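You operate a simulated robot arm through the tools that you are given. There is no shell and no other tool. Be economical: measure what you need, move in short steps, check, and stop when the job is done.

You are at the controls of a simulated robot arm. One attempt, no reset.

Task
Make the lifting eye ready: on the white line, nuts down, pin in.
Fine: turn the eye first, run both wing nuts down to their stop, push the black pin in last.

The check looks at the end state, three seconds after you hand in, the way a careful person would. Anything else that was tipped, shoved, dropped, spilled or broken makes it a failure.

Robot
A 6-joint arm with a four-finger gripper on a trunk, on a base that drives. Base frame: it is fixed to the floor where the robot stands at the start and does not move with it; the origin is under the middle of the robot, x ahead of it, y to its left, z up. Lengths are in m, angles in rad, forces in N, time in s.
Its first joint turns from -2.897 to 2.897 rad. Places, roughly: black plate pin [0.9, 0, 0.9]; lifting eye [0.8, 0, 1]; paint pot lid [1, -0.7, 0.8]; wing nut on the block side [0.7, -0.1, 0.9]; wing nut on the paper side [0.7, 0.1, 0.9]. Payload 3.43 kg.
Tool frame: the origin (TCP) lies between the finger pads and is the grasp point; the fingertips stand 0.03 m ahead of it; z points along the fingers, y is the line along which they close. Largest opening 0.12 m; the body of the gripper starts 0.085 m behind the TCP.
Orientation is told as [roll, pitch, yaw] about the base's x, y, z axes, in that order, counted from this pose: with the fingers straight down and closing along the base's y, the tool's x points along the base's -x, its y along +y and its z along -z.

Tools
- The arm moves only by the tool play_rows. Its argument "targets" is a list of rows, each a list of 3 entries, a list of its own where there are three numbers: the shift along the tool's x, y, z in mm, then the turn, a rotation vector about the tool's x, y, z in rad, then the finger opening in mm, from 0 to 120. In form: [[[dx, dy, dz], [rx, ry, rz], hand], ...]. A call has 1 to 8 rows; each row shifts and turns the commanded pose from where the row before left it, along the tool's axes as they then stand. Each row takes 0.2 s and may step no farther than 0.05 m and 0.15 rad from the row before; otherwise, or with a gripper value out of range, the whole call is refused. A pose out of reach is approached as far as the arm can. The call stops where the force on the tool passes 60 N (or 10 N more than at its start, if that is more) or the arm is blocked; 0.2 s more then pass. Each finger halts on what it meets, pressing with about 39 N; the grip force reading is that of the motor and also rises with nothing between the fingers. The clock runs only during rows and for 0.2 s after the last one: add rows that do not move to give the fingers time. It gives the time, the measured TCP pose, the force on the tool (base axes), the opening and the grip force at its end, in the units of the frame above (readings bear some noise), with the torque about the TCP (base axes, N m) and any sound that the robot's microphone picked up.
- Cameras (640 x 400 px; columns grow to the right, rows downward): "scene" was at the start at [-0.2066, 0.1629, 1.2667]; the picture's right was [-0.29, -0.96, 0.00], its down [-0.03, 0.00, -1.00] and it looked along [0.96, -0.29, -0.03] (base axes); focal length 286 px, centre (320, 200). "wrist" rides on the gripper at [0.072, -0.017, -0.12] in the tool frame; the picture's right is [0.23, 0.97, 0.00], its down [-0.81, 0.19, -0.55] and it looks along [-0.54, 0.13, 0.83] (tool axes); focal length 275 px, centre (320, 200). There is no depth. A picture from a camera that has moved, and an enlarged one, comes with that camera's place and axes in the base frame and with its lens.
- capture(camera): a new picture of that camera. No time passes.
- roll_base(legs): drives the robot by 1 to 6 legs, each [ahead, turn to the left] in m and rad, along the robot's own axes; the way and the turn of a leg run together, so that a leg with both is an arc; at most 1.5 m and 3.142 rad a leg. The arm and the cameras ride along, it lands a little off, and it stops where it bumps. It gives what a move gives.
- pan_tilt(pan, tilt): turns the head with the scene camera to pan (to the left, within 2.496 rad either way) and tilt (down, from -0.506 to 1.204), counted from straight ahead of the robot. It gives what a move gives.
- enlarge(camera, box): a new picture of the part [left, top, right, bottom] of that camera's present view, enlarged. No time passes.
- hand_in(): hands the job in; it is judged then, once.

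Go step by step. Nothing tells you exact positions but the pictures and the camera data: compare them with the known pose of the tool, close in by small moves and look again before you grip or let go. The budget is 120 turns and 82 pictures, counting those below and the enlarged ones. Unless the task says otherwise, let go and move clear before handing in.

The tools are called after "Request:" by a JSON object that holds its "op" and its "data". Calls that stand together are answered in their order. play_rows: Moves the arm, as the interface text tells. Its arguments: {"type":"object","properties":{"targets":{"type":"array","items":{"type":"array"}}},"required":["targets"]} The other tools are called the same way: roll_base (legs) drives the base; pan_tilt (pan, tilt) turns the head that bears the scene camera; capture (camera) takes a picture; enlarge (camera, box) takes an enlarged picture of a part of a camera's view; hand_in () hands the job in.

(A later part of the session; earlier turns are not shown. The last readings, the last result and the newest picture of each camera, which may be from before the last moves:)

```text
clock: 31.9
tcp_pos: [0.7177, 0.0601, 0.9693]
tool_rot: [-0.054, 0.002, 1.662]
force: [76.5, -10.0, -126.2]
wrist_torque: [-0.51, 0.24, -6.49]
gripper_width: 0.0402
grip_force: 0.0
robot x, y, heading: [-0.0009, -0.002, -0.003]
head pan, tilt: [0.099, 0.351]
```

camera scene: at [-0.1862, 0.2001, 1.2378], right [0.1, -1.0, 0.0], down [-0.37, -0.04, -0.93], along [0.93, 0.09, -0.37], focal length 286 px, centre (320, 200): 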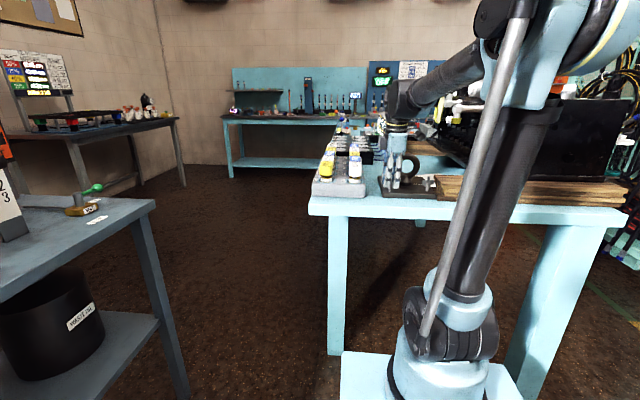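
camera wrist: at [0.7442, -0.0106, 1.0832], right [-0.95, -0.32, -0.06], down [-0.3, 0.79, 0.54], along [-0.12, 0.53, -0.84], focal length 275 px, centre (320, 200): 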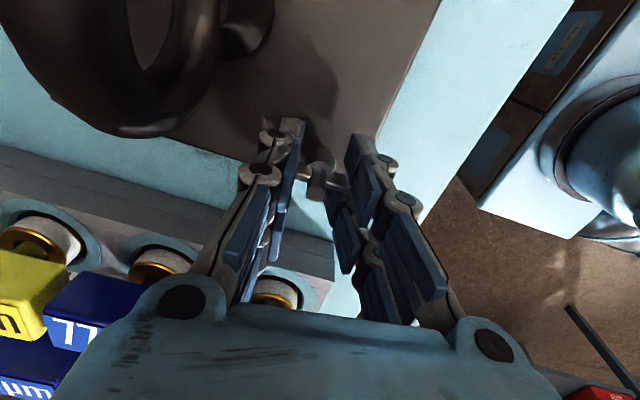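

Request:
{"op": "play_rows", "data": {"targets": [[[0, 0, 0], [0, 0, 0], 60]]}}

Request:
{"op": "play_rows", "data": {"targets": [[[0, 0, 0], [0, 0, 0], 64]]}}

Request:
{"op": "capture", "data": {"camera": "wrist"}}

```text
clock: 32.4
tcp_pos: [0.7166, 0.06, 0.9698]
tool_rot: [-0.051, 0.003, 1.657]
force: [48.4, 29.7, -111.1]
wrist_torque: [-5.9, -2.39, -41.07]
gripper_width: 0.0418
grip_force: 0.0
robot x, y, heading: [0.0016, -0.0002, -0.002]
head pan, tilt: [0.099, 0.351]
```

```text
clock: 32.8
tcp_pos: [0.7174, 0.0585, 0.971]
tool_rot: [-0.051, 0.001, 1.659]
force: [38.1, 28.8, -101.7]
wrist_torque: [-5.65, -2.0, -41.26]
gripper_width: 0.0424
grip_force: 0.1
robot x, y, heading: [0.0009, 0.005, 0.004]
head pan, tilt: [0.099, 0.351]
```

```text
43 pictures are left
camera wrist: at [0.7332, -0.0112, 1.0919], right [-0.95, -0.31, -0.05], down [-0.29, 0.79, 0.54], along [-0.13, 0.53, -0.84], focal length 275 px, centre (320, 200)
```

wrist: 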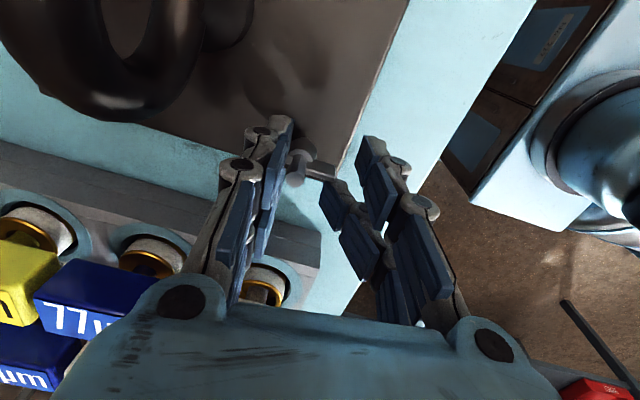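

The wing is jammed between the finger columns with a −41 N·m twist. I'll yield to the load: turn clockwise slightly and shift toward +x and down.

Request:
{"op": "play_rows", "data": {"targets": [[[0, -3, 2], [0, 0, 0.06], 64]]}}

Request:
{"op": "play_rows", "data": {"targets": [[[0, -3, 2], [0, 0, 0.06], 64]]}}

```text
clock: 33.1
tcp_pos: [0.7153, 0.0593, 0.9721]
tool_rot: [-0.049, 0.0, 1.627]
force: [6.6, -10.8, -59.2]
wrist_torque: [-0.67, 0.14, -3.24]
gripper_width: 0.0447
grip_force: 0.1
robot x, y, heading: [0.0031, -0.002, -0.004]
head pan, tilt: [0.099, 0.351]
```

```text
clock: 33.5
tcp_pos: [0.7207, 0.0602, 0.9732]
tool_rot: [-0.05, -0.006, 1.569]
force: [-0.4, -0.3, -0.8]
wrist_torque: [0.01, -0.01, 0.03]
gripper_width: 0.0657
grip_force: 0.1
robot x, y, heading: [0.0004, -0.0002, 0.001]
head pan, tilt: [0.099, 0.351]
```

Free again, no load. Rise, level the hand, and inspect everything.

Request:
{"op": "play_rows", "data": {"targets": [[[0, 0, -30], [0, 0, 0], 66], [[0, 0, -40], [0, -0.045, 0], 66], [[0, 0, -40], [0, 0, 0], 66], [[0, 0, 0], [0, 0, 0], 66]]}}

Request:
{"op": "enlarge", "data": {"camera": "scene", "box": [364, 150, 444, 206]}}

Request:
{"op": "enlarge", "data": {"camera": "scene", "box": [380, 172, 400, 192]}}

Request:
{"op": "capture", "data": {"camera": "wrist"}}

```text
clock: 34.5
tcp_pos: [0.7143, 0.0562, 1.0823]
tool_rot: [-0.051, -0.05, 1.569]
force: [0.2, 0.1, -0.7]
wrist_torque: [0.0, -0.01, 0.02]
gripper_width: 0.0658
grip_force: 0.0
robot x, y, heading: [0.0044, 0.0007, -0.001]
head pan, tilt: [0.099, 0.351]
```

```text
7.14 times, centred on (404, 178) of scene
camera zoom: at [-0.2003, 0.1985, 1.2356], right [0.1, -0.99, 0.0], down [-0.35, -0.03, -0.93], along [0.93, 0.09, -0.36], focal length 2045 px, centre (-280, 357)
```

zoom: 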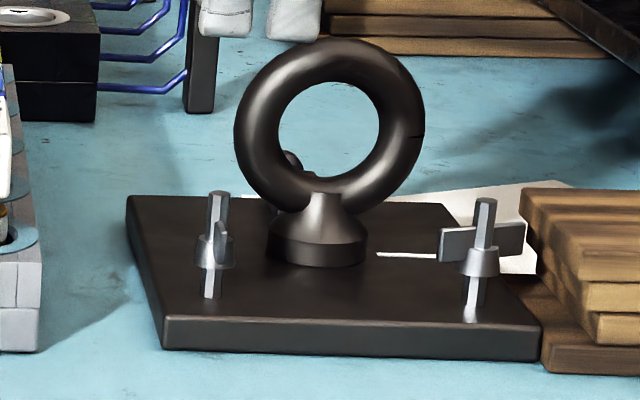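

```text
16.00 times, centred on (390, 182) of scene
camera zoom: at [-0.2003, 0.1985, 1.2356], right [0.1, -0.99, 0.0], down [-0.35, -0.03, -0.93], along [0.93, 0.09, -0.36], focal length 4582 px, centre (-800, 488)
```

zoom: 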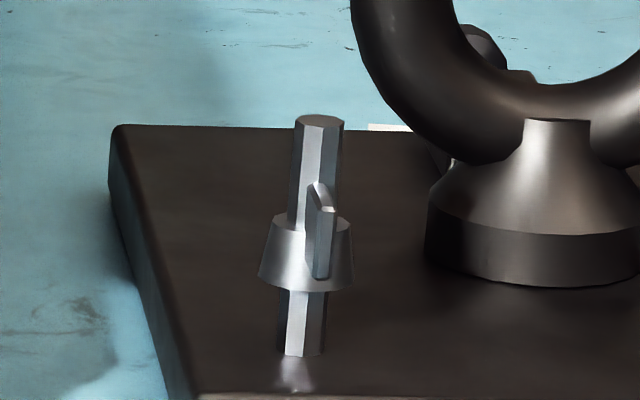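

```text
40 pictures are left
camera wrist: at [0.724, -0.0205, 1.1986], right [-0.97, -0.23, -0.06], down [-0.22, 0.78, 0.58], along [-0.08, 0.58, -0.81], focal length 275 px, centre (320, 200)
```

wrist: 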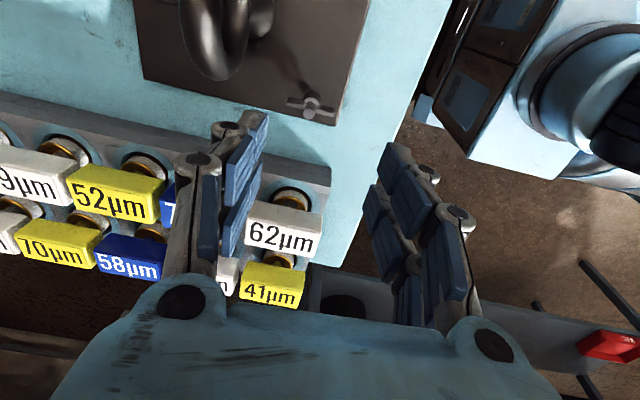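

Nothing else moved; the nut's wings are again along x and its height is unchanged. I'll level the hand, centre over the stud, and look to measure the wing angle precisely.

Request:
{"op": "play_rows", "data": {"targets": [[[-3.8, -15.7, 0], [0, 0, 0], 66], [[0, 0, 0], [-0.045, 0.045, 0], 66], [[0, 0, 40], [0, 0, 0], 66], [[0, 0, 0], [0, 0, 0], 66]]}}

Request:
{"op": "enlarge", "data": {"camera": "wrist", "box": [230, 40, 410, 180]}}

```text
clock: 35.5
tcp_pos: [0.7292, 0.0611, 1.0429]
tool_rot: [-0.007, -0.005, 1.567]
force: [-0.2, -0.8, 0.1]
wrist_torque: [0.02, 0.01, 0.01]
gripper_width: 0.0661
grip_force: 0.0
robot x, y, heading: [0.0004, -0.0035, -0.001]
head pan, tilt: [0.099, 0.351]
```

```text
2.86 times, centred on (320, 110) of wrist
camera zoom: at [0.7448, -0.0107, 1.1616], right [-0.97, -0.23, -0.01], down [-0.19, 0.81, 0.56], along [-0.12, 0.54, -0.83], focal length 786 px, centre (320, 457)
```

zoom: 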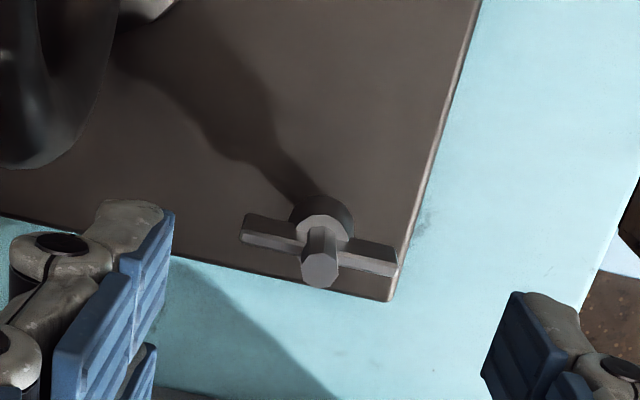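

Wings are along the tool's y within ~1.5°. I'll go down and re-engage, then turn clockwise in small, torque-checked steps.

Request:
{"op": "play_rows", "data": {"targets": [[[0, 0, 40], [0, 0, 0], 60], [[0, 0, 42], [0, 0, 0], 56], [[0, 0, 0], [0, 0, 0.0], 50], [[0, 0, 0], [0, 0, 0], 32], [[0, 0, 0], [0, 0, 0], 32]]}}

Request:
{"op": "enlarge", "data": {"camera": "wrist", "box": [230, 70, 410, 210]}}

```text
clock: 36.8
tcp_pos: [0.7294, 0.0613, 0.9601]
tool_rot: [-0.006, -0.006, 1.568]
force: [4.0, 1.0, -7.1]
wrist_torque: [-0.08, -0.26, 0.03]
gripper_width: 0.0431
grip_force: 44.7
robot x, y, heading: [0.004, -0.0001, -0.003]
head pan, tilt: [0.099, 0.351]
```

```text
2.86 times, centred on (320, 140) of wrist
camera zoom: at [0.7456, -0.0103, 1.0796], right [-0.97, -0.23, -0.01], down [-0.19, 0.81, 0.56], along [-0.12, 0.54, -0.83], focal length 786 px, centre (320, 371)
```

zoom: 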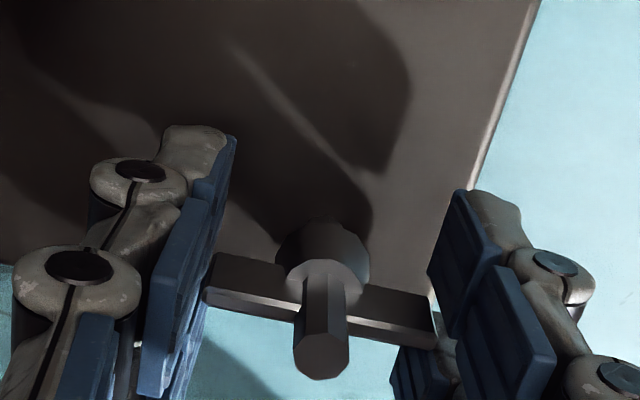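

Gripped on the ends at 43 mm. Turning clockwise step by step.

Request:
{"op": "play_rows", "data": {"targets": [[[0, 0, 0], [0, 0, 0.1], 32], [[0, 0, 0], [0, 0, 0.1], 32]]}}

Request:
{"op": "play_rows", "data": {"targets": [[[0, 0, 0], [0, 0, 0.13], 32], [[0, 0, 0], [0, 0, 0.13], 32], [[0, 0, 0], [0, 0, 0.13], 32]]}}

```text
clock: 37.4
tcp_pos: [0.7308, 0.0622, 0.9608]
tool_rot: [-0.008, -0.006, 1.366]
force: [2.5, 1.6, -11.6]
wrist_torque: [-0.81, -0.07, 0.01]
gripper_width: 0.0428
grip_force: 45.1
robot x, y, heading: [0.0031, -0.0008, -0.001]
head pan, tilt: [0.099, 0.351]
```

```text
clock: 38.1
tcp_pos: [0.732, 0.0607, 0.9602]
tool_rot: [-0.003, -0.008, 0.975]
force: [5.8, -1.1, -15.7]
wrist_torque: [-0.49, -0.05, 0.02]
gripper_width: 0.043
grip_force: 45.0
robot x, y, heading: [0.0007, 0.0038, 0.001]
head pan, tilt: [0.099, 0.351]
```

Request:
{"op": "play_rows", "data": {"targets": [[[0, 0, 0], [0, 0, 0.14], 32], [[0, 0, 0], [0, 0, 0.14], 32], [[0, 0, 0], [0, 0, 0.14], 32], [[0, 0, 0], [0, 0, 0.14], 32], [[0, 0, 0], [0, 0, 0.14], 32], [[0, 0, 0], [0, 0, 0.14], 32]]}}

Request:
{"op": "play_rows", "data": {"targets": [[[0, 0, 0], [0, 0, 0.14], 32], [[0, 0, 0], [0, 0, 0.14], 32], [[0, 0, 0], [0, 0, 0.14], 32], [[0, 0, 0], [0, 0, 0.14], 32], [[0, 0, 0], [0, 0, 0.14], 32], [[0, 0, 0], [0, 0, 0.14], 32]]}}

Request:
{"op": "play_rows", "data": {"targets": [[[0, 0, 0], [0, 0, 0.14], 32], [[0, 0, 0], [0, 0, 0.14], 32], [[0, 0, 0], [0, 0, 0.14], 32]]}}

Request:
{"op": "enlarge", "data": {"camera": "scene", "box": [380, 172, 400, 192]}}

```text
clock: 39.5
tcp_pos: [0.7319, 0.0603, 0.9598]
tool_rot: [0.002, -0.009, 0.134]
force: [23.0, -19.6, 2.2]
wrist_torque: [-0.57, -1.27, 0.04]
gripper_width: 0.0432
grip_force: 44.9
robot x, y, heading: [-0.0007, -0.0017, -0.001]
head pan, tilt: [0.099, 0.351]
```

```text
clock: 40.2
tcp_pos: [0.7286, 0.056, 0.9673]
tool_rot: [0.004, -0.031, -0.174]
force: [125.8, -11.8, -15.1]
wrist_torque: [0.22, -1.51, -0.43]
gripper_width: 0.006
grip_force: 32.7
robot x, y, heading: [0.0017, 0.0007, 0.002]
head pan, tilt: [0.099, 0.351]
stopped in row 3: the force on the tool passed its limit at 71 N (the readings are from after the stop); the commanded pose is now the measured one
```

```text
clock: 41.0
tcp_pos: [0.7242, 0.0531, 0.9681]
tool_rot: [0.01, -0.028, -0.6]
force: [103.7, -77.3, 44.0]
wrist_torque: [-0.58, -2.53, -1.22]
gripper_width: 0.0214
grip_force: 0.0
robot x, y, heading: [-0.0007, -0.0021, -0.004]
head pan, tilt: [0.099, 0.351]
```

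```text
16.00 times, centred on (390, 182) of scene
camera zoom: at [-0.1976, 0.196, 1.2366], right [0.1, -1.0, 0.0], down [-0.36, -0.03, -0.93], along [0.93, 0.09, -0.36], focal length 4582 px, centre (-800, 488)
```

zoom: 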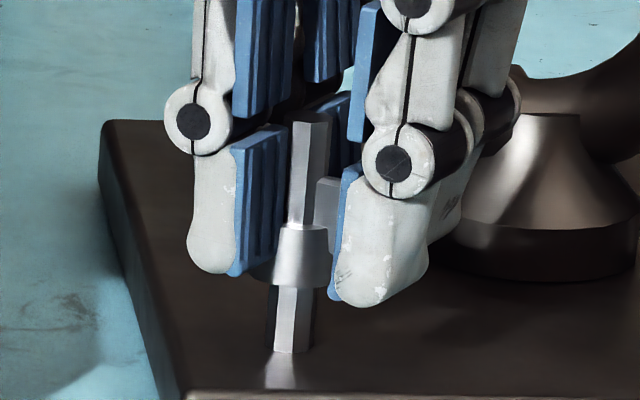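

The ends slipped out and the fingers closed past the wing. I'll open while yielding to the load, then rise — and limit finger closing from now on.

Request:
{"op": "play_rows", "data": {"targets": [[[-3, 0, 0], [0, 0, 0], 40]]}}

Request:
{"op": "play_rows", "data": {"targets": [[[-3, 0, 0], [0, 0, 0], 60]]}}

```text
clock: 41.4
tcp_pos: [0.7234, 0.0517, 0.9677]
tool_rot: [0.009, -0.023, -0.598]
force: [75.5, -65.7, 15.3]
wrist_torque: [-0.35, -1.77, -1.09]
gripper_width: 0.0297
grip_force: 0.1
robot x, y, heading: [-0.0016, 0.0004, -0.002]
head pan, tilt: [0.099, 0.351]
```

```text
clock: 41.8
tcp_pos: [0.7231, 0.0512, 0.9668]
tool_rot: [0.007, -0.018, -0.595]
force: [42.4, -50.5, -22.5]
wrist_torque: [-0.99, -0.68, -0.67]
gripper_width: 0.0521
grip_force: 0.0
robot x, y, heading: [0.0019, 0.0036, -0.002]
head pan, tilt: [0.099, 0.351]
```

Request:
{"op": "play_rows", "data": {"targets": [[[-4, 0, 0], [0, 0, 0], 66], [[0, 0, 0], [0, 0, 0], 66]]}}

Request:
{"op": "enlarge", "data": {"camera": "wrist", "box": [220, 60, 420, 220]}}

```text
clock: 42.4
tcp_pos: [0.7253, 0.0524, 0.9695]
tool_rot: [0.008, -0.013, -0.593]
force: [0.4, 0.0, 0.3]
wrist_torque: [-0.03, 0.01, -0.02]
gripper_width: 0.0663
grip_force: 0.1
robot x, y, heading: [-0.0001, -0.0002, 0.001]
head pan, tilt: [0.099, 0.351]
```

```text
2.50 times, centred on (320, 140) of wrist
camera zoom: at [0.6544, 0.0791, 1.0877], right [0.35, 0.94, 0.01], down [0.77, -0.29, 0.57], along [0.53, -0.2, -0.82], focal length 688 px, centre (320, 350)
```

zoom: 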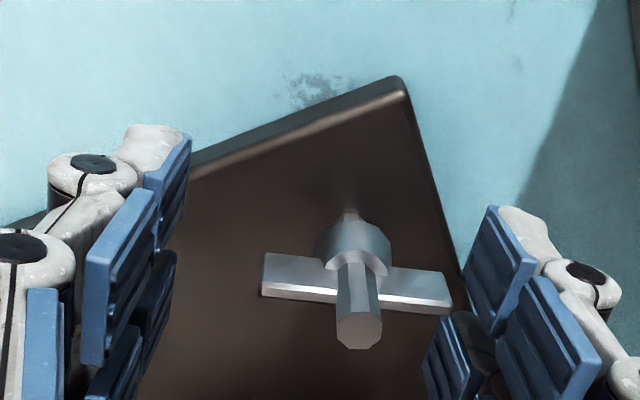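

Free again; nut centre (0.7305, 0.060), wings at 65°. I'll align to the wings, try the finger gap as a wrench (opening 36, so no collapse), and turn clockwise in small checked steps.

Request:
{"op": "play_rows", "data": {"targets": [[[0, 0, 0], [0, 0, -0.08], 64], [[0, 0, 0], [0, 0, -0.077], 64], [[-1.5, 9.1, 0], [0, 0, 0], 64], [[0, 0, 9], [0, 0, 0], 60], [[0, 0, 0], [0, 0, 0], 48], [[0, 0, 0], [0, 0, 0], 40], [[0, 0, 0], [0, 0, 0], 40]]}}

Request:
{"op": "enlarge", "data": {"camera": "wrist", "box": [220, 60, 420, 220]}}

```text
clock: 44.0
tcp_pos: [0.7332, 0.0589, 0.9602]
tool_rot: [0.006, -0.018, -0.44]
force: [-3.4, -8.8, -0.2]
wrist_torque: [-0.23, 0.17, 0.03]
gripper_width: 0.0429
grip_force: 45.0
robot x, y, heading: [0.0001, -0.0008, -0.002]
head pan, tilt: [0.099, 0.351]
```

```text
2.50 times, centred on (320, 140) of wrist
camera zoom: at [0.6577, 0.0747, 1.0784], right [0.2, 0.98, 0.0], down [0.81, -0.17, 0.57], along [0.56, -0.12, -0.82], focal length 688 px, centre (320, 350)
```

zoom: 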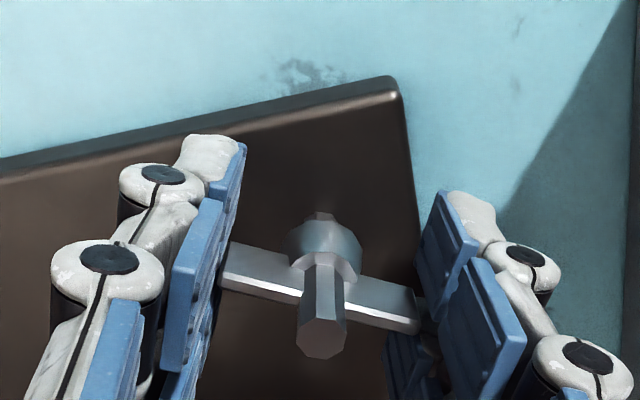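

Gripped on the ends at 43 mm with a 40 mm floor. Turning clockwise in checked steps.

Request:
{"op": "play_rows", "data": {"targets": [[[0, 0, 0], [0, 0, 0.1], 40], [[0, 0, 0], [0, 0, 0.1], 40], [[0, 0, 0], [0, 0, 0.1], 40], [[0, 0, 0], [0, 0, 0.1], 40]]}}

Request:
{"op": "play_rows", "data": {"targets": [[[0, 0, 0], [0, 0, 0.1], 40], [[0, 0, 0], [0, 0, 0.1], 40], [[0, 0, 0], [0, 0, 0.1], 40], [[0, 0, 0], [0, 0, 0.1], 40]]}}

Request:
{"op": "play_rows", "data": {"targets": [[[0, 0, 0], [0, 0, 0.08], 40], [[0, 0, 0], [0, 0, 0.08], 40], [[0, 0, 0], [0, 0, 0.08], 40], [[0, 0, 0], [0, 0, 0.06], 40]]}}

```text
clock: 45.0
tcp_pos: [0.7314, 0.0588, 0.9589]
tool_rot: [0.012, -0.013, -0.84]
force: [-3.6, -24.4, -1.2]
wrist_torque: [-1.2, -0.22, 0.04]
gripper_width: 0.0427
grip_force: 45.1
robot x, y, heading: [0.0014, 0.0006, 0.0]
head pan, tilt: [0.099, 0.351]
```

```text
clock: 46.0
tcp_pos: [0.7314, 0.0592, 0.9604]
tool_rot: [0.016, -0.007, -1.239]
force: [-9.2, -0.5, 2.0]
wrist_torque: [-0.03, 0.27, 0.0]
gripper_width: 0.0456
grip_force: 4.5
robot x, y, heading: [-0.0006, -0.0018, -0.003]
head pan, tilt: [0.099, 0.351]
```

```text
clock: 47.0
tcp_pos: [0.7319, 0.06, 0.9608]
tool_rot: [0.017, -0.005, -1.541]
force: [-10.3, -2.8, -1.5]
wrist_torque: [-0.06, 0.21, 0.12]
gripper_width: 0.0454
grip_force: 4.1
robot x, y, heading: [0.0027, -0.0003, 0.001]
head pan, tilt: [0.099, 0.351]
```

Request:
{"op": "enlarge", "data": {"camera": "wrist", "box": [220, 60, 420, 220]}}

```text
2.50 times, centred on (320, 140) of wrist
camera zoom: at [0.7098, 0.1306, 1.0793], right [0.97, 0.26, 0.02], down [0.21, -0.8, 0.56], along [0.16, -0.54, -0.83], focal length 688 px, centre (320, 350)
```

zoom: 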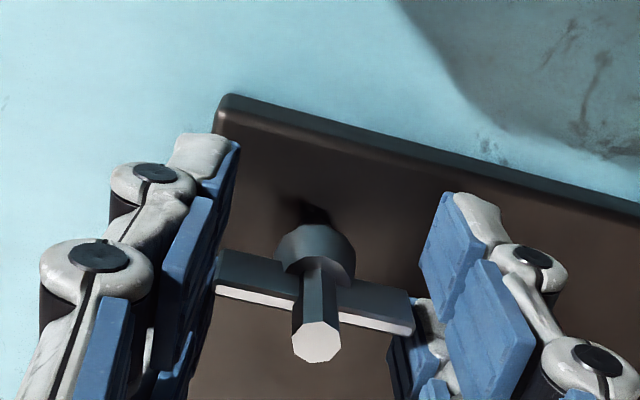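

The nut is still following, wings now at ≈2°. I continue in tiny steps past where it blocked before, watching the torque.

Request:
{"op": "play_rows", "data": {"targets": [[[0, 0, 0], [0, 0, 0.06], 40], [[0, 0, 0], [0, 0, 0.04], 40]]}}

Request:
{"op": "play_rows", "data": {"targets": [[[0, 0, 0], [0, 0, 0.05], 40]]}}

Request:
{"op": "play_rows", "data": {"targets": [[[0, 0, 0], [0, 0, 0.04], 40]]}}

```text
clock: 47.6
tcp_pos: [0.7325, 0.0587, 0.9603]
tool_rot: [0.017, -0.002, -1.639]
force: [-0.8, -10.4, 0.3]
wrist_torque: [-0.11, 0.0, 0.26]
gripper_width: 0.0391
grip_force: 0.1
robot x, y, heading: [0.0, 0.0021, -0.005]
head pan, tilt: [0.099, 0.351]
```

```text
clock: 48.0
tcp_pos: [0.7315, 0.0574, 0.9606]
tool_rot: [0.018, -0.002, -1.689]
force: [1.6, -26.2, -0.9]
wrist_torque: [-0.4, 0.04, 0.62]
gripper_width: 0.0392
grip_force: 0.1
robot x, y, heading: [0.0004, -0.0003, 0.002]
head pan, tilt: [0.099, 0.351]
```

```text
clock: 48.4
tcp_pos: [0.7315, 0.0568, 0.96]
tool_rot: [0.018, 0.0, -1.73]
force: [1.7, -42.3, -5.6]
wrist_torque: [-0.56, -0.14, 1.06]
gripper_width: 0.0388
grip_force: 0.0
robot x, y, heading: [-0.0027, -0.0022, -0.002]
head pan, tilt: [0.099, 0.351]
```

The nut is again held fast at wings ≈ −2° (42 N on the wing end), the same place as before with a different hold: this is the true stop. I'll open, rise, and check it.

Request:
{"op": "play_rows", "data": {"targets": [[[0, 0, 0], [0, 0, -0.02], 50], [[0, 0, 0], [0, 0, 0], 62], [[0, 0, -30], [0, 0, 0], 62], [[0, 0, -40], [0, 0, 0], 62], [[0, 0, -40], [0, 0, 0], 62], [[0, 0, 0], [0, 0, 0], 62]]}}

Request:
{"op": "enlarge", "data": {"camera": "scene", "box": [380, 172, 400, 192]}}

Request:
{"op": "enlarge", "data": {"camera": "wrist", "box": [220, 30, 420, 190]}}

```text
clock: 49.8
tcp_pos: [0.73, 0.0587, 1.0709]
tool_rot: [0.017, 0.001, -1.709]
force: [-0.4, 0.3, 0.1]
wrist_torque: [-0.02, 0.0, 0.0]
gripper_width: 0.0621
grip_force: 0.1
robot x, y, heading: [0.001, -0.0001, -0.0]
head pan, tilt: [0.099, 0.351]
```

```text
16.00 times, centred on (390, 182) of scene
camera zoom: at [-0.2002, 0.1986, 1.2356], right [0.1, -1.0, 0.0], down [-0.35, -0.03, -0.93], along [0.93, 0.09, -0.36], focal length 4582 px, centre (-800, 488)
```

zoom: 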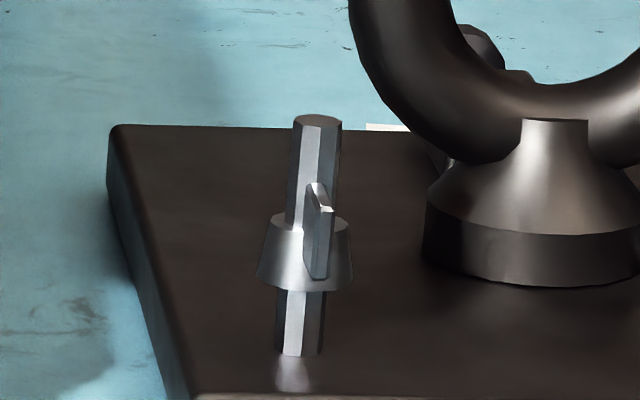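

```text
2.50 times, centred on (320, 110) of wrist
camera zoom: at [0.7207, 0.1331, 1.1898], right [1.0, 0.09, 0.02], down [0.07, -0.83, 0.56], along [0.07, -0.55, -0.83], focal length 688 px, centre (320, 425)
```

zoom: 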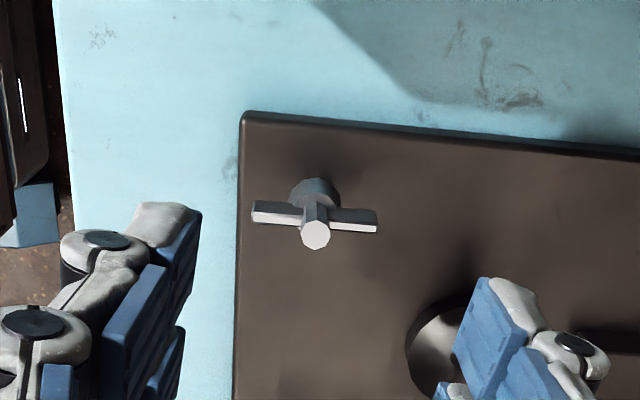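

The +y nut is at its stop (2.5 rad clockwise from where it began). For the -y nut, the wood is too close for fingers on the outer wing, so I'll push the inner wing round with the closed fingertips, by translation only. First I close the hand and look at its real outline near that nut.

Request:
{"op": "play_rows", "data": {"targets": [[[0, 0, 0], [0, 0, -0.138], 40], [[-26, -13, 0], [0, 0, 0], 20], [[-26, -13, 0], [0, 0, 0], 0], [[-27, -14, 0], [0, 0, 0], 0], [[0, 0, 30], [0, 0, 0], 0], [[0, 0, 0], [0, 0, 0], 0]]}}

Request:
{"op": "capture", "data": {"camera": "wrist"}}

Request:
{"op": "enlarge", "data": {"camera": "scene", "box": [374, 140, 454, 200]}}

```text
clock: 51.2
tcp_pos: [0.6896, -0.0199, 1.0391]
tool_rot: [0.018, -0.001, -1.57]
force: [0.7, -0.2, 0.3]
wrist_torque: [0.03, 0.01, -0.01]
gripper_width: 0.0
grip_force: 33.2
robot x, y, heading: [-0.0028, -0.0034, 0.004]
head pan, tilt: [0.099, 0.351]
```

```text
31 pictures are left
camera wrist: at [0.6708, 0.0518, 1.159], right [0.97, 0.23, 0.02], down [0.18, -0.81, 0.56], along [0.14, -0.54, -0.83], focal length 275 px, centre (320, 200)
```

wrist: 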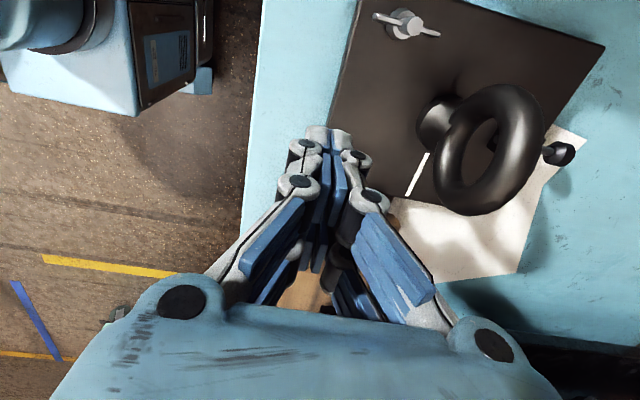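

```text
6.67 times, centred on (414, 170) of scene
camera zoom: at [-0.2002, 0.1985, 1.2356], right [0.1, -1.0, 0.0], down [-0.35, -0.03, -0.93], along [0.93, 0.09, -0.36], focal length 1909 px, centre (-307, 400)
```

zoom: 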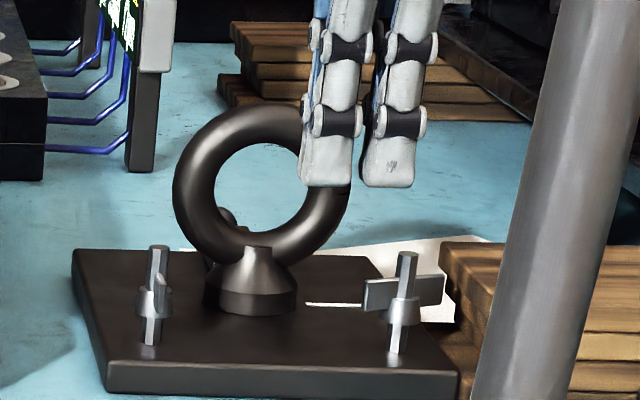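

Closed, the fingertips span about 53 mm by 27 mm. I'll lower them on the -x side of the inner wing (lower edge clear of the hub) and sweep toward +x.

Request:
{"op": "play_rows", "data": {"targets": [[[0, 0, 40], [0, 0, 0], 0], [[0, 0, 40], [0, 0, 0], 0], [[0, 0, 0], [0, 0, 0], 0]]}}

Request:
{"op": "play_rows", "data": {"targets": [[[0, 6, 0], [0, 0, 0], 0], [[0, 6, 0], [0, 0, 0], 0], [[0, 6, 0], [0, 0, 0], 0], [[0, 6, 0], [0, 0, 0], 0], [[0, 0, 0], [0, 0, 0], 0]]}}

Request:
{"op": "enlarge", "data": {"camera": "scene", "box": [394, 150, 454, 200]}}

```text
clock: 52.0
tcp_pos: [0.6911, -0.0191, 0.9589]
tool_rot: [0.017, -0.003, -1.571]
force: [-1.1, 0.4, -0.6]
wrist_torque: [-0.01, 0.0, -0.02]
gripper_width: 0.0003
grip_force: 33.4
robot x, y, heading: [-0.0012, 0.0025, 0.0]
head pan, tilt: [0.099, 0.351]
```

```text
clock: 53.2
tcp_pos: [0.7158, -0.0194, 0.9595]
tool_rot: [0.018, -0.003, -1.57]
force: [-0.7, 9.8, 0.8]
wrist_torque: [0.02, 0.02, 0.13]
gripper_width: 0.0002
grip_force: 33.3
robot x, y, heading: [0.0014, -0.0007, -0.003]
head pan, tilt: [0.099, 0.351]
```

```text
8.00 times, centred on (424, 175) of scene
camera zoom: at [-0.2003, 0.1988, 1.2355], right [0.1, -1.0, 0.0], down [-0.35, -0.03, -0.93], along [0.93, 0.09, -0.36], focal length 2291 px, centre (-512, 400)
```

zoom: 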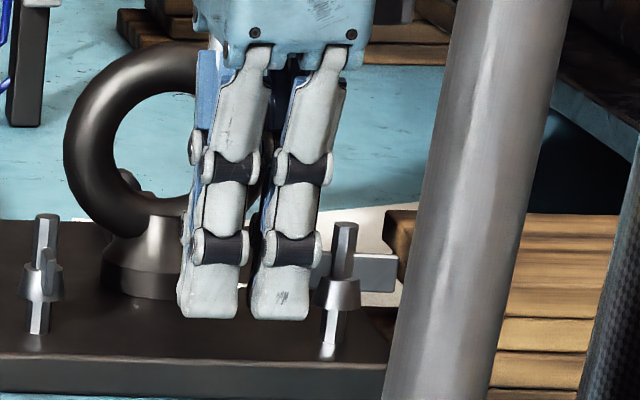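

A +y push of 10 N with no x-load shows the fingertip's lower edge just grazing the wing's end. I'll back off, shift 7 mm toward the nut, and sweep again.

Request:
{"op": "play_rows", "data": {"targets": [[[3, -12, 0], [0, 0, 0], 0], [[0, -12, 0], [0, 0, 0], 0], [[-10, 0, 0], [0, 0, 0], 0], [[0, 6, 0], [0, 0, 0], 0], [[0, 6, 0], [0, 0, 0], 0], [[0, 6, 0], [0, 0, 0], 0], [[0, 3, 0], [0, 0, 0], 0], [[0, 3, 0], [0, 0, 0], 0]]}}

Request:
{"op": "enlarge", "data": {"camera": "wrist", "box": [250, 80, 410, 200]}}

```text
clock: 55.0
tcp_pos: [0.7165, -0.0258, 0.9607]
tool_rot: [0.017, -0.001, -1.571]
force: [-0.5, -0.5, 0.2]
wrist_torque: [-0.02, 0.02, 0.01]
gripper_width: 0.0
grip_force: 33.1
robot x, y, heading: [-0.0014, -0.0013, 0.0]
head pan, tilt: [0.099, 0.351]
```

```text
3.33 times, centred on (330, 140) of wrist
camera zoom: at [0.6965, 0.0455, 1.0794], right [0.97, 0.23, 0.02], down [0.18, -0.81, 0.56], along [0.14, -0.54, -0.83], focal length 918 px, centre (287, 400)
```

zoom: 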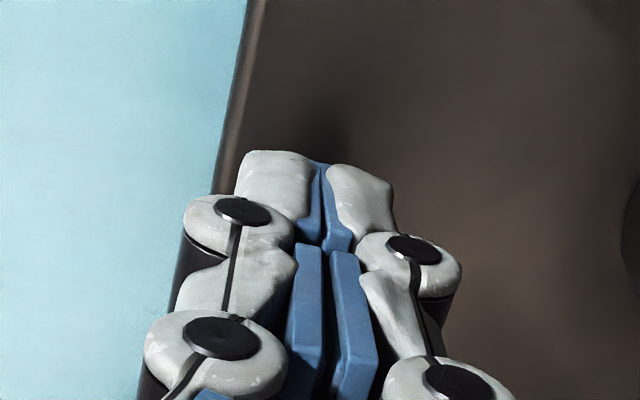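

Request:
{"op": "enlarge", "data": {"camera": "scene", "box": [410, 165, 440, 195]}}

```text
13.33 times, centred on (425, 180) of scene
camera zoom: at [-0.2002, 0.1986, 1.2356], right [0.1, -1.0, 0.0], down [-0.35, -0.03, -0.93], along [0.93, 0.09, -0.36], focal length 3818 px, centre (-1080, 467)
```

zoom: 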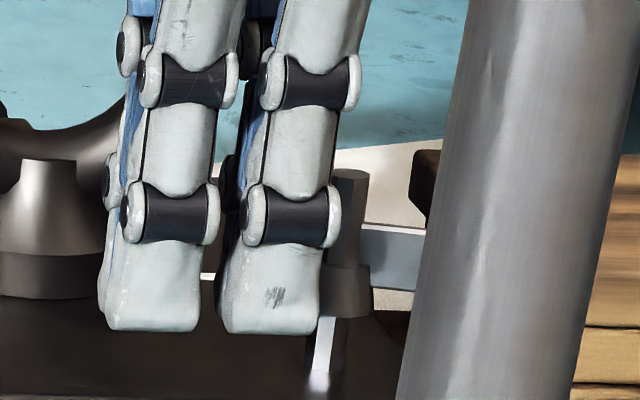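

Request:
{"op": "play_rows", "data": {"targets": [[[0, 5, 0], [0, 0, 0], 0], [[0, 5, 0], [0, 0, 0], 0], [[0, 0, 0], [0, 0, 0], 0]]}}

Request:
{"op": "play_rows", "data": {"targets": [[[0, 5, 0], [0, 0, 0], 0], [[0, 5, 0], [0, 0, 0], 0], [[0, 0, 0], [0, 0, 0], 0]]}}

```text
clock: 55.8
tcp_pos: [0.7256, -0.0259, 0.961]
tool_rot: [0.018, -0.001, -1.57]
force: [-0.7, 0.7, -0.2]
wrist_torque: [-0.02, 0.03, -0.01]
gripper_width: 0.0001
grip_force: 32.9
robot x, y, heading: [0.0006, -0.0036, -0.0]
head pan, tilt: [0.099, 0.351]
```

```text
clock: 56.6
tcp_pos: [0.7359, -0.0261, 0.9613]
tool_rot: [0.018, -0.001, -1.571]
force: [0.5, 0.3, -0.5]
wrist_torque: [-0.03, 0.0, 0.02]
gripper_width: 0.0
grip_force: 33.7
robot x, y, heading: [0.0008, -0.0031, -0.004]
head pan, tilt: [0.099, 0.351]
```

No load in the sweep; I'll lift clear and see where the wing went.

Request:
{"op": "play_rows", "data": {"targets": [[[0, 0, -40], [0, 0, 0], 0], [[10, 0, -40], [0, 0, 0], 0], [[20, 0, 0], [0, 0, 0], 0]]}}

Request:
{"op": "enlarge", "data": {"camera": "scene", "box": [410, 165, 440, 195]}}

Request:
{"op": "capture", "data": {"camera": "wrist"}}

```text
clock: 57.4
tcp_pos: [0.7348, 0.0038, 1.0399]
tool_rot: [0.019, -0.003, -1.571]
force: [-0.4, 0.8, 0.6]
wrist_torque: [-0.02, 0.04, 0.01]
gripper_width: 0.0002
grip_force: 33.1
robot x, y, heading: [-0.0022, -0.0008, -0.001]
head pan, tilt: [0.099, 0.351]
```

```text
13.33 times, centred on (425, 180) of scene
camera zoom: at [-0.2002, 0.1985, 1.2356], right [0.1, -1.0, 0.0], down [-0.35, -0.03, -0.93], along [0.93, 0.09, -0.36], focal length 3818 px, centre (-1080, 467)
```

zoom: 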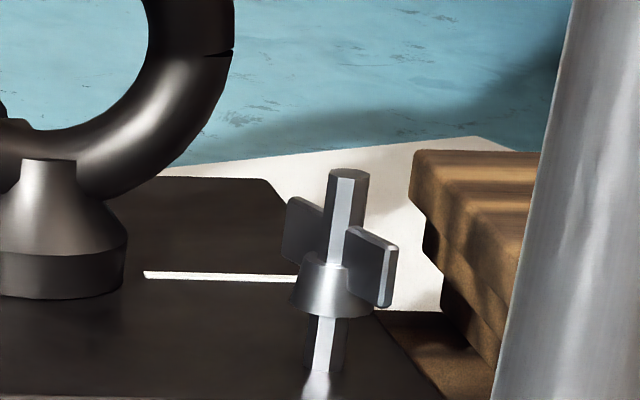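

```text
25 pictures are left
camera wrist: at [0.7155, 0.0753, 1.1598], right [0.97, 0.23, 0.02], down [0.18, -0.81, 0.56], along [0.14, -0.54, -0.83], focal length 275 px, centre (320, 200)
```

wrist: 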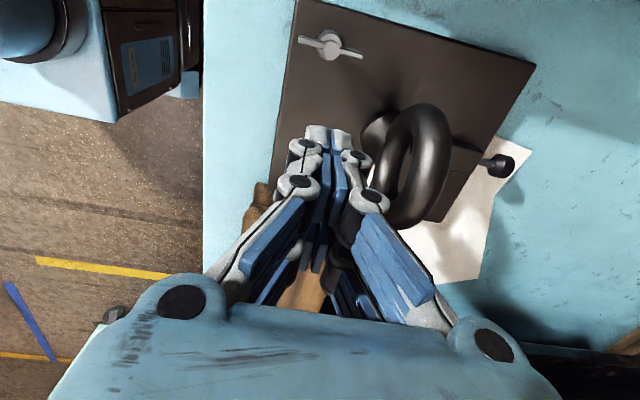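

The inner wing went from 110° to about 30°. Now phase two: come down on the +y side of that wing at x≈0.755 (clear of hub and ring) and push toward -y.

Request:
{"op": "play_rows", "data": {"targets": [[[-11, 10, 0], [0, 0, 0], 0], [[-10, 10, 0], [0, 0, 0], 0], [[0, 0, 40], [0, 0, 0], 0], [[0, 0, 39], [0, 0, 0], 0], [[0, 0, 0], [0, 0, 0], 0]]}}

Request:
{"op": "enlarge", "data": {"camera": "scene", "box": [390, 155, 440, 195]}}

```text
clock: 58.6
tcp_pos: [0.7558, -0.0174, 0.963]
tool_rot: [0.016, -0.002, -1.571]
force: [-0.6, 0.0, 0.5]
wrist_torque: [-0.01, 0.02, -0.03]
gripper_width: 0.0
grip_force: 33.7
robot x, y, heading: [-0.0005, 0.0034, -0.004]
head pan, tilt: [0.099, 0.351]
```

```text
10.00 times, centred on (415, 175) of scene
camera zoom: at [-0.2002, 0.1985, 1.2356], right [0.1, -1.0, 0.0], down [-0.35, -0.03, -0.93], along [0.93, 0.09, -0.36], focal length 2864 px, centre (-630, 450)
```

zoom: 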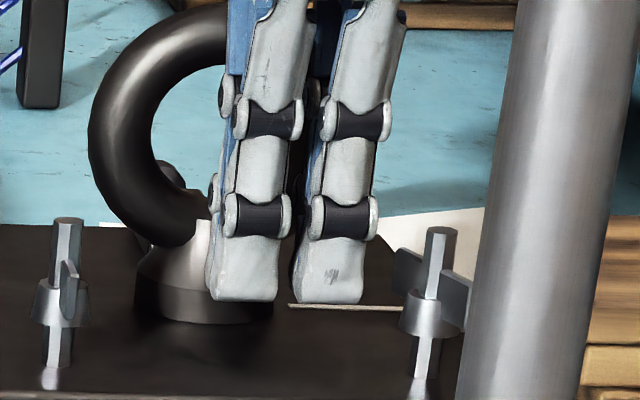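

Positioned. Pushing toward -y in small steps, watching for the stop.

Request:
{"op": "play_rows", "data": {"targets": [[[-5, 0, 0], [0, 0, 0], 0], [[-5, 0, 0], [0, 0, 0], 0], [[-4, 0, 0], [0, 0, 0], 0]]}}

Request:
{"op": "play_rows", "data": {"targets": [[[-3, 0, 0], [0, 0, 0], 0], [[-3, 0, 0], [0, 0, 0], 0]]}}

Request:
{"op": "play_rows", "data": {"targets": [[[-3, 0, 0], [0, 0, 0], 0], [[-3, 0, 0], [0, 0, 0], 0]]}}

Request:
{"op": "enlarge", "data": {"camera": "scene", "box": [400, 160, 440, 195]}}

```text
clock: 59.4
tcp_pos: [0.756, -0.032, 0.9628]
tool_rot: [0.018, -0.001, -1.57]
force: [0.0, 0.0, -0.3]
wrist_torque: [0.03, -0.02, 0.03]
gripper_width: 0.0
grip_force: 33.2
robot x, y, heading: [0.0027, -0.0004, 0.002]
head pan, tilt: [0.099, 0.351]
```

```text
clock: 60.0
tcp_pos: [0.7556, -0.0326, 0.9615]
tool_rot: [0.017, 0.002, -1.567]
force: [2.0, 59.7, 2.7]
wrist_torque: [1.05, 0.02, -0.47]
gripper_width: 0.0
grip_force: 33.6
robot x, y, heading: [-0.0012, 0.0041, 0.003]
head pan, tilt: [0.099, 0.351]
```

```text
clock: 60.4
tcp_pos: [0.7441, -0.0323, 0.9707]
tool_rot: [0.028, 0.004, -1.566]
force: [-3.1, 11.4, 0.3]
wrist_torque: [-0.8, -0.15, -0.04]
gripper_width: 0.0
grip_force: 33.6
robot x, y, heading: [-0.0003, 0.0009, -0.0]
head pan, tilt: [0.099, 0.351]
stopped in row 1: the force on the tool passed its limit at 75 N (the readings are from after the stop); the commanded pose is now the measured one
```

```text
11.43 times, centred on (420, 178) of scene
camera zoom: at [-0.2003, 0.1988, 1.2355], right [0.1, -0.99, 0.0], down [-0.35, -0.04, -0.93], along [0.93, 0.09, -0.36], focal length 3273 px, centre (-823, 457)
```

zoom: 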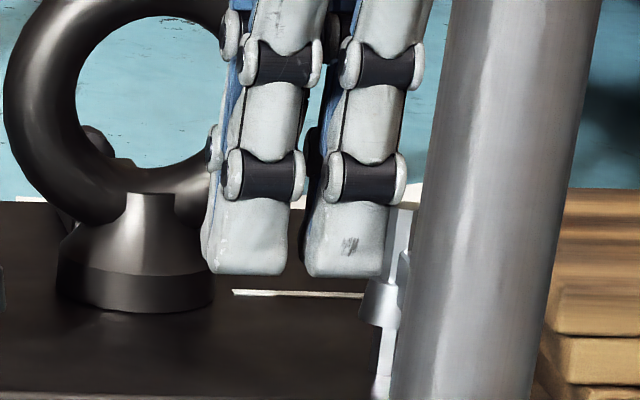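

It met firm resistance (60 N on the wing tip), then slid. I'll lift clear and look at the wing angle.

Request:
{"op": "play_rows", "data": {"targets": [[[0, 0, -40], [0, 0, 0], 0], [[10, 0, -40], [0, 0, 0], 0], [[25, 0, 0], [0, 0, 0], 0], [[0, 0, 0], [0, 0, 0], 0]]}}

Request:
{"op": "enlarge", "data": {"camera": "scene", "box": [410, 165, 440, 195]}}

```text
clock: 61.4
tcp_pos: [0.7425, 0.0003, 1.0514]
tool_rot: [0.03, 0.003, -1.566]
force: [-0.9, -0.2, -0.4]
wrist_torque: [0.0, 0.01, 0.0]
gripper_width: 0.0001
grip_force: 33.9
robot x, y, heading: [-0.0007, -0.0006, -0.0]
head pan, tilt: [0.099, 0.351]
```

```text
13.33 times, centred on (425, 180) of scene
camera zoom: at [-0.2003, 0.1985, 1.2356], right [0.1, -0.99, 0.0], down [-0.35, -0.03, -0.93], along [0.93, 0.09, -0.36], focal length 3818 px, centre (-1080, 467)
```

zoom: 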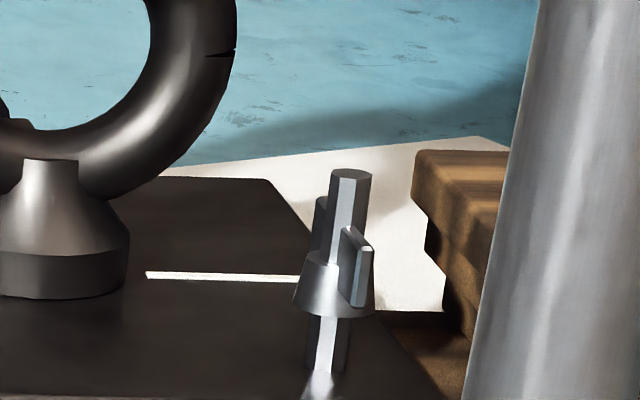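

The wing of the -y nut now lies at ≈0°, the same orientation at which the other nut stops, and it resisted 60 N: at its stop. I'll rise and cross over the eye for a check view of both nuts on the way to the pin.

Request:
{"op": "play_rows", "data": {"targets": [[[0, 0, -35], [0.025, 0, 0], 0], [[0, 0, -35], [0, 0, 0], 0], [[15, 30, 0], [0, 0, 0], 0], [[15, 30, 0], [0, 0, 0], 0], [[0, 0, 0], [0, 0, 0], 0]]}}

Request:
{"op": "capture", "data": {"camera": "wrist"}}

```text
clock: 62.6
tcp_pos: [0.8016, 0.0285, 1.1221]
tool_rot: [0.006, 0.004, -1.568]
force: [0.1, 0.1, 0.6]
wrist_torque: [0.01, -0.02, -0.01]
gripper_width: 0.0
grip_force: 33.0
robot x, y, heading: [0.0015, -0.0017, 0.0]
head pan, tilt: [0.099, 0.351]
```

```text
21 pictures are left
camera wrist: at [0.7832, 0.1005, 1.2418], right [0.97, 0.23, 0.01], down [0.19, -0.81, 0.55], along [0.13, -0.53, -0.83], focal length 275 px, centre (320, 200)
```

wrist: 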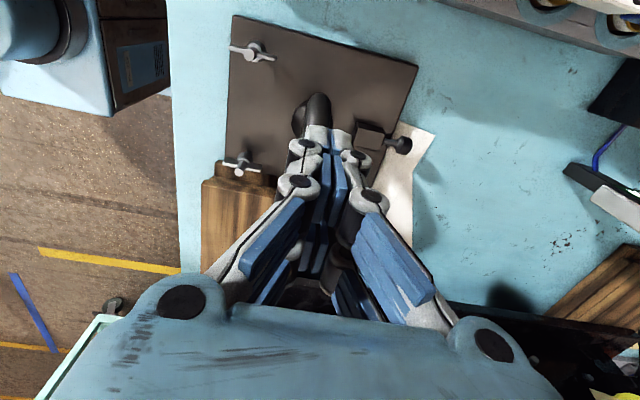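

Request:
{"op": "enlarge", "data": {"camera": "wrist", "box": [200, 30, 320, 190]}}

Request:
{"op": "enlarge", "data": {"camera": "wrist", "box": [340, 110, 430, 170]}}

```text
2.50 times, centred on (260, 110) of wrist
camera zoom: at [0.7832, 0.1005, 1.2418], right [0.97, 0.23, 0.01], down [0.19, -0.81, 0.55], along [0.13, -0.53, -0.83], focal length 688 px, centre (470, 425)
```

zoom: 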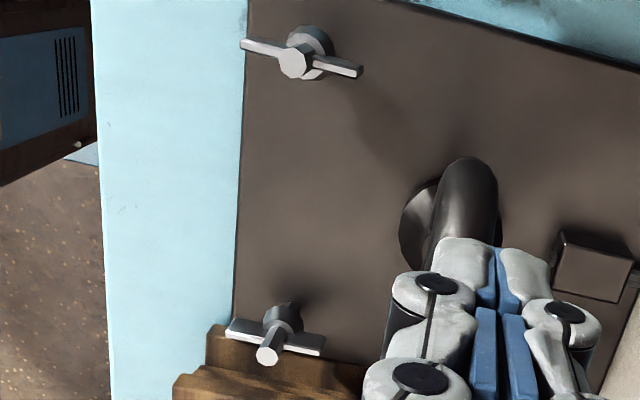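

```text
6.67 times, centred on (385, 140) of wrist
camera zoom: at [0.7832, 0.1005, 1.2418], right [0.97, 0.23, 0.01], down [0.19, -0.81, 0.55], along [0.13, -0.53, -0.83], focal length 1835 px, centre (-113, 600)
```

zoom: 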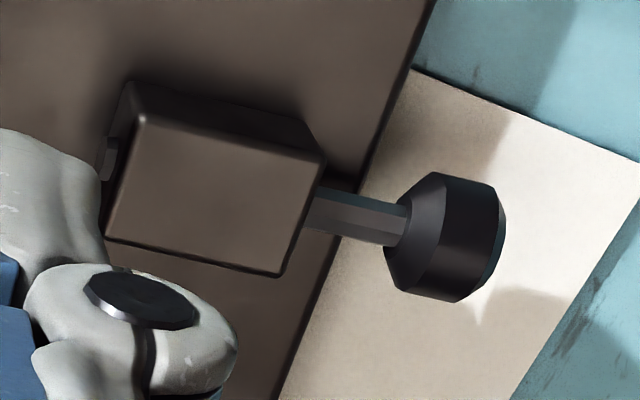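

Both nuts' wings read 0° ± 1°: both at the same stop. The pin's knob spans x≈0.900–0.919 at y≈0.002, with ~15 mm of shaft still out of the bracket. I'll go over and down beyond the knob.

Request:
{"op": "play_rows", "data": {"targets": [[[-9, 50, 0], [0, 0, 0], 0], [[-9, 49, 0], [0, 0, 0], 0], [[-9, 49, 0], [0, 0, 0], 0], [[0, 6, 40], [0, 0, 0], 0], [[0, 0, 40], [0, 0, 0], 0], [[0, 0, 0], [0, 0, 0], 0]]}}

Request:
{"op": "capture", "data": {"camera": "wrist"}}

Request:
{"op": "enlarge", "data": {"camera": "scene", "box": [374, 140, 444, 196]}}

```text
refused: row 1 steps farther than a row can; nothing moved
```

```text
18 pictures are left
camera wrist: at [0.7832, 0.1005, 1.2418], right [0.97, 0.23, 0.01], down [0.19, -0.81, 0.55], along [0.13, -0.53, -0.83], focal length 275 px, centre (320, 200)
```

wrist: 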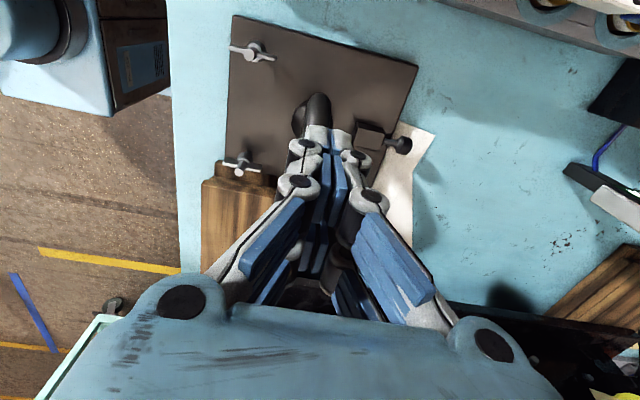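

```text
7.14 times, centred on (409, 168) of scene
camera zoom: at [-0.2002, 0.1987, 1.2356], right [0.1, -1.0, 0.0], down [-0.35, -0.03, -0.93], along [0.93, 0.09, -0.36], focal length 2045 px, centre (-316, 429)
```

zoom: 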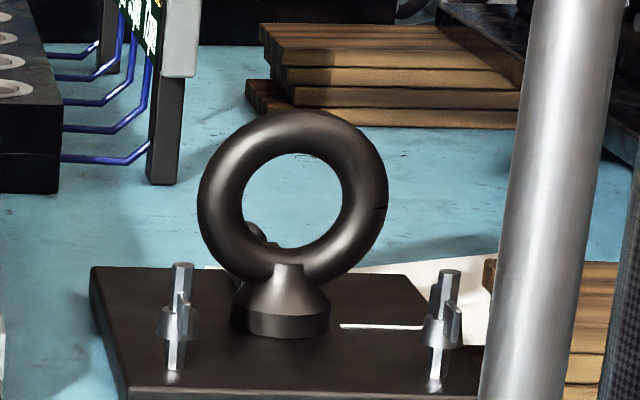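

The row was too long, so nothing moved. Same path in shorter steps.

Request:
{"op": "play_rows", "data": {"targets": [[[-7, 38, 0], [0, 0, 0], 0], [[-7, 38, 0], [0, 0, 0], 0], [[-7, 38, 0], [0, 0, 0], 0], [[-6, 39, 0], [0, 0, 0], 0], [[0, 0, 40], [0, 0, 0], 0], [[0, 0, 40], [0, 0, 0], 0], [[0, 0, 0], [0, 0, 0], 0]]}}

Request:
{"op": "capture", "data": {"camera": "wrist"}}

```text
clock: 64.2
tcp_pos: [0.9537, 0.004, 1.0416]
tool_rot: [0.006, 0.006, -1.567]
force: [-0.3, -1.1, 0.3]
wrist_torque: [0.0, -0.01, 0.01]
gripper_width: 0.0
grip_force: 33.2
robot x, y, heading: [0.0004, -0.0006, -0.001]
head pan, tilt: [0.099, 0.351]
```

```text
16 pictures are left
camera wrist: at [0.936, 0.0746, 1.1621], right [0.97, 0.23, 0.01], down [0.19, -0.81, 0.55], along [0.13, -0.53, -0.83], focal length 275 px, centre (320, 200)
```

wrist: 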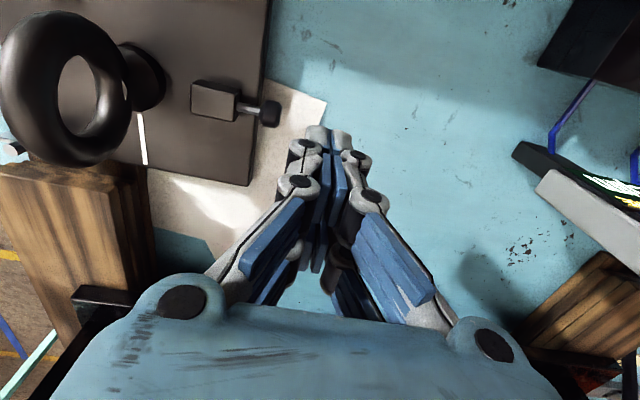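

Knob triangulated at (0.912, 0.002, 0.932). I descend on its far side with tips ≈15 mm above the table, then push toward -x.

Request:
{"op": "play_rows", "data": {"targets": [[[0, 0, 47], [0, 0, 0], 0], [[-2, 0, 46], [0, 0, 0], 0], [[0, 0, 0], [0, 0, 0], 0]]}}

Request:
{"op": "play_rows", "data": {"targets": [[[0, -7, 0], [0, 0, 0], 0], [[0, -7, 0], [0, 0, 0], 0], [[0, 0, 0], [0, 0, 0], 0]]}}

Request:
{"op": "capture", "data": {"camera": "wrist"}}

```text
clock: 65.0
tcp_pos: [0.9538, 0.0011, 0.9508]
tool_rot: [0.004, 0.005, -1.567]
force: [0.3, 0.2, -1.0]
wrist_torque: [-0.03, 0.0, 0.03]
gripper_width: 0.0005
grip_force: 33.5
robot x, y, heading: [0.0009, 0.0007, 0.001]
head pan, tilt: [0.099, 0.351]
```

```text
clock: 65.8
tcp_pos: [0.9399, 0.0016, 0.9489]
tool_rot: [0.004, 0.004, -1.567]
force: [-0.2, -0.3, 0.9]
wrist_torque: [0.01, 0.0, 0.02]
gripper_width: 0.0
grip_force: 33.3
robot x, y, heading: [-0.0019, 0.0013, -0.002]
head pan, tilt: [0.099, 0.351]
```

```text
15 pictures are left
camera wrist: at [0.9223, 0.0726, 1.0693], right [0.97, 0.23, 0.01], down [0.19, -0.81, 0.55], along [0.13, -0.53, -0.84], focal length 275 px, centre (320, 200)
```

wrist: 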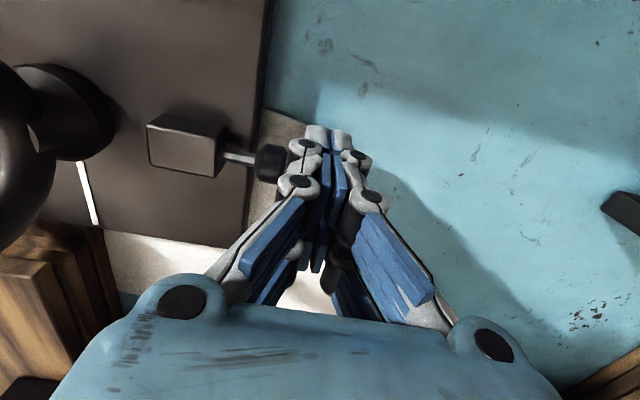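

Well lined up, just short of the knob. Now I push toward -x in small steps, watching the force.

Request:
{"op": "play_rows", "data": {"targets": [[[0, -4, 0], [0, 0, 0], 0], [[0, -4, 0], [0, 0, 0], 0], [[0, -3, 0], [0, 0, 0], 0]]}}

```text
clock: 66.6
tcp_pos: [0.929, 0.0021, 0.9492]
tool_rot: [0.006, 0.006, -1.567]
force: [-1.4, -1.0, 0.2]
wrist_torque: [-0.01, 0.03, 0.01]
gripper_width: 0.0
grip_force: 33.7
robot x, y, heading: [0.0019, 0.0013, -0.0]
head pan, tilt: [0.099, 0.351]
```

Request:
{"op": "play_rows", "data": {"targets": [[[0, -3, 0], [0, 0, 0], 0], [[0, -3, 0], [0, 0, 0], 0], [[0, 0, 0], [0, 0, 0], 0]]}}

Request:
{"op": "enlarge", "data": {"camera": "wrist", "box": [140, 90, 360, 210]}}

```text
clock: 67.4
tcp_pos: [0.9234, 0.0012, 0.9494]
tool_rot: [0.005, 0.006, -1.567]
force: [0.0, 0.3, 0.2]
wrist_torque: [-0.01, -0.03, 0.05]
gripper_width: 0.0003
grip_force: 33.4
robot x, y, heading: [0.0001, -0.0004, 0.006]
head pan, tilt: [0.099, 0.351]
```

```text
2.91 times, centred on (250, 150) of wrist
camera zoom: at [0.9054, 0.0725, 1.069], right [0.97, 0.23, 0.01], down [0.19, -0.81, 0.55], along [0.13, -0.53, -0.84], focal length 801 px, centre (524, 346)
```

zoom: 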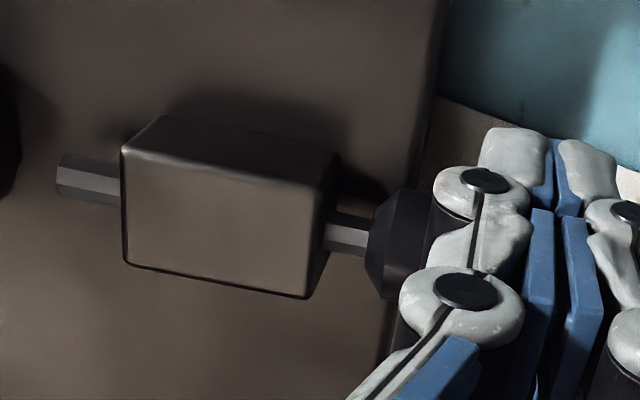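

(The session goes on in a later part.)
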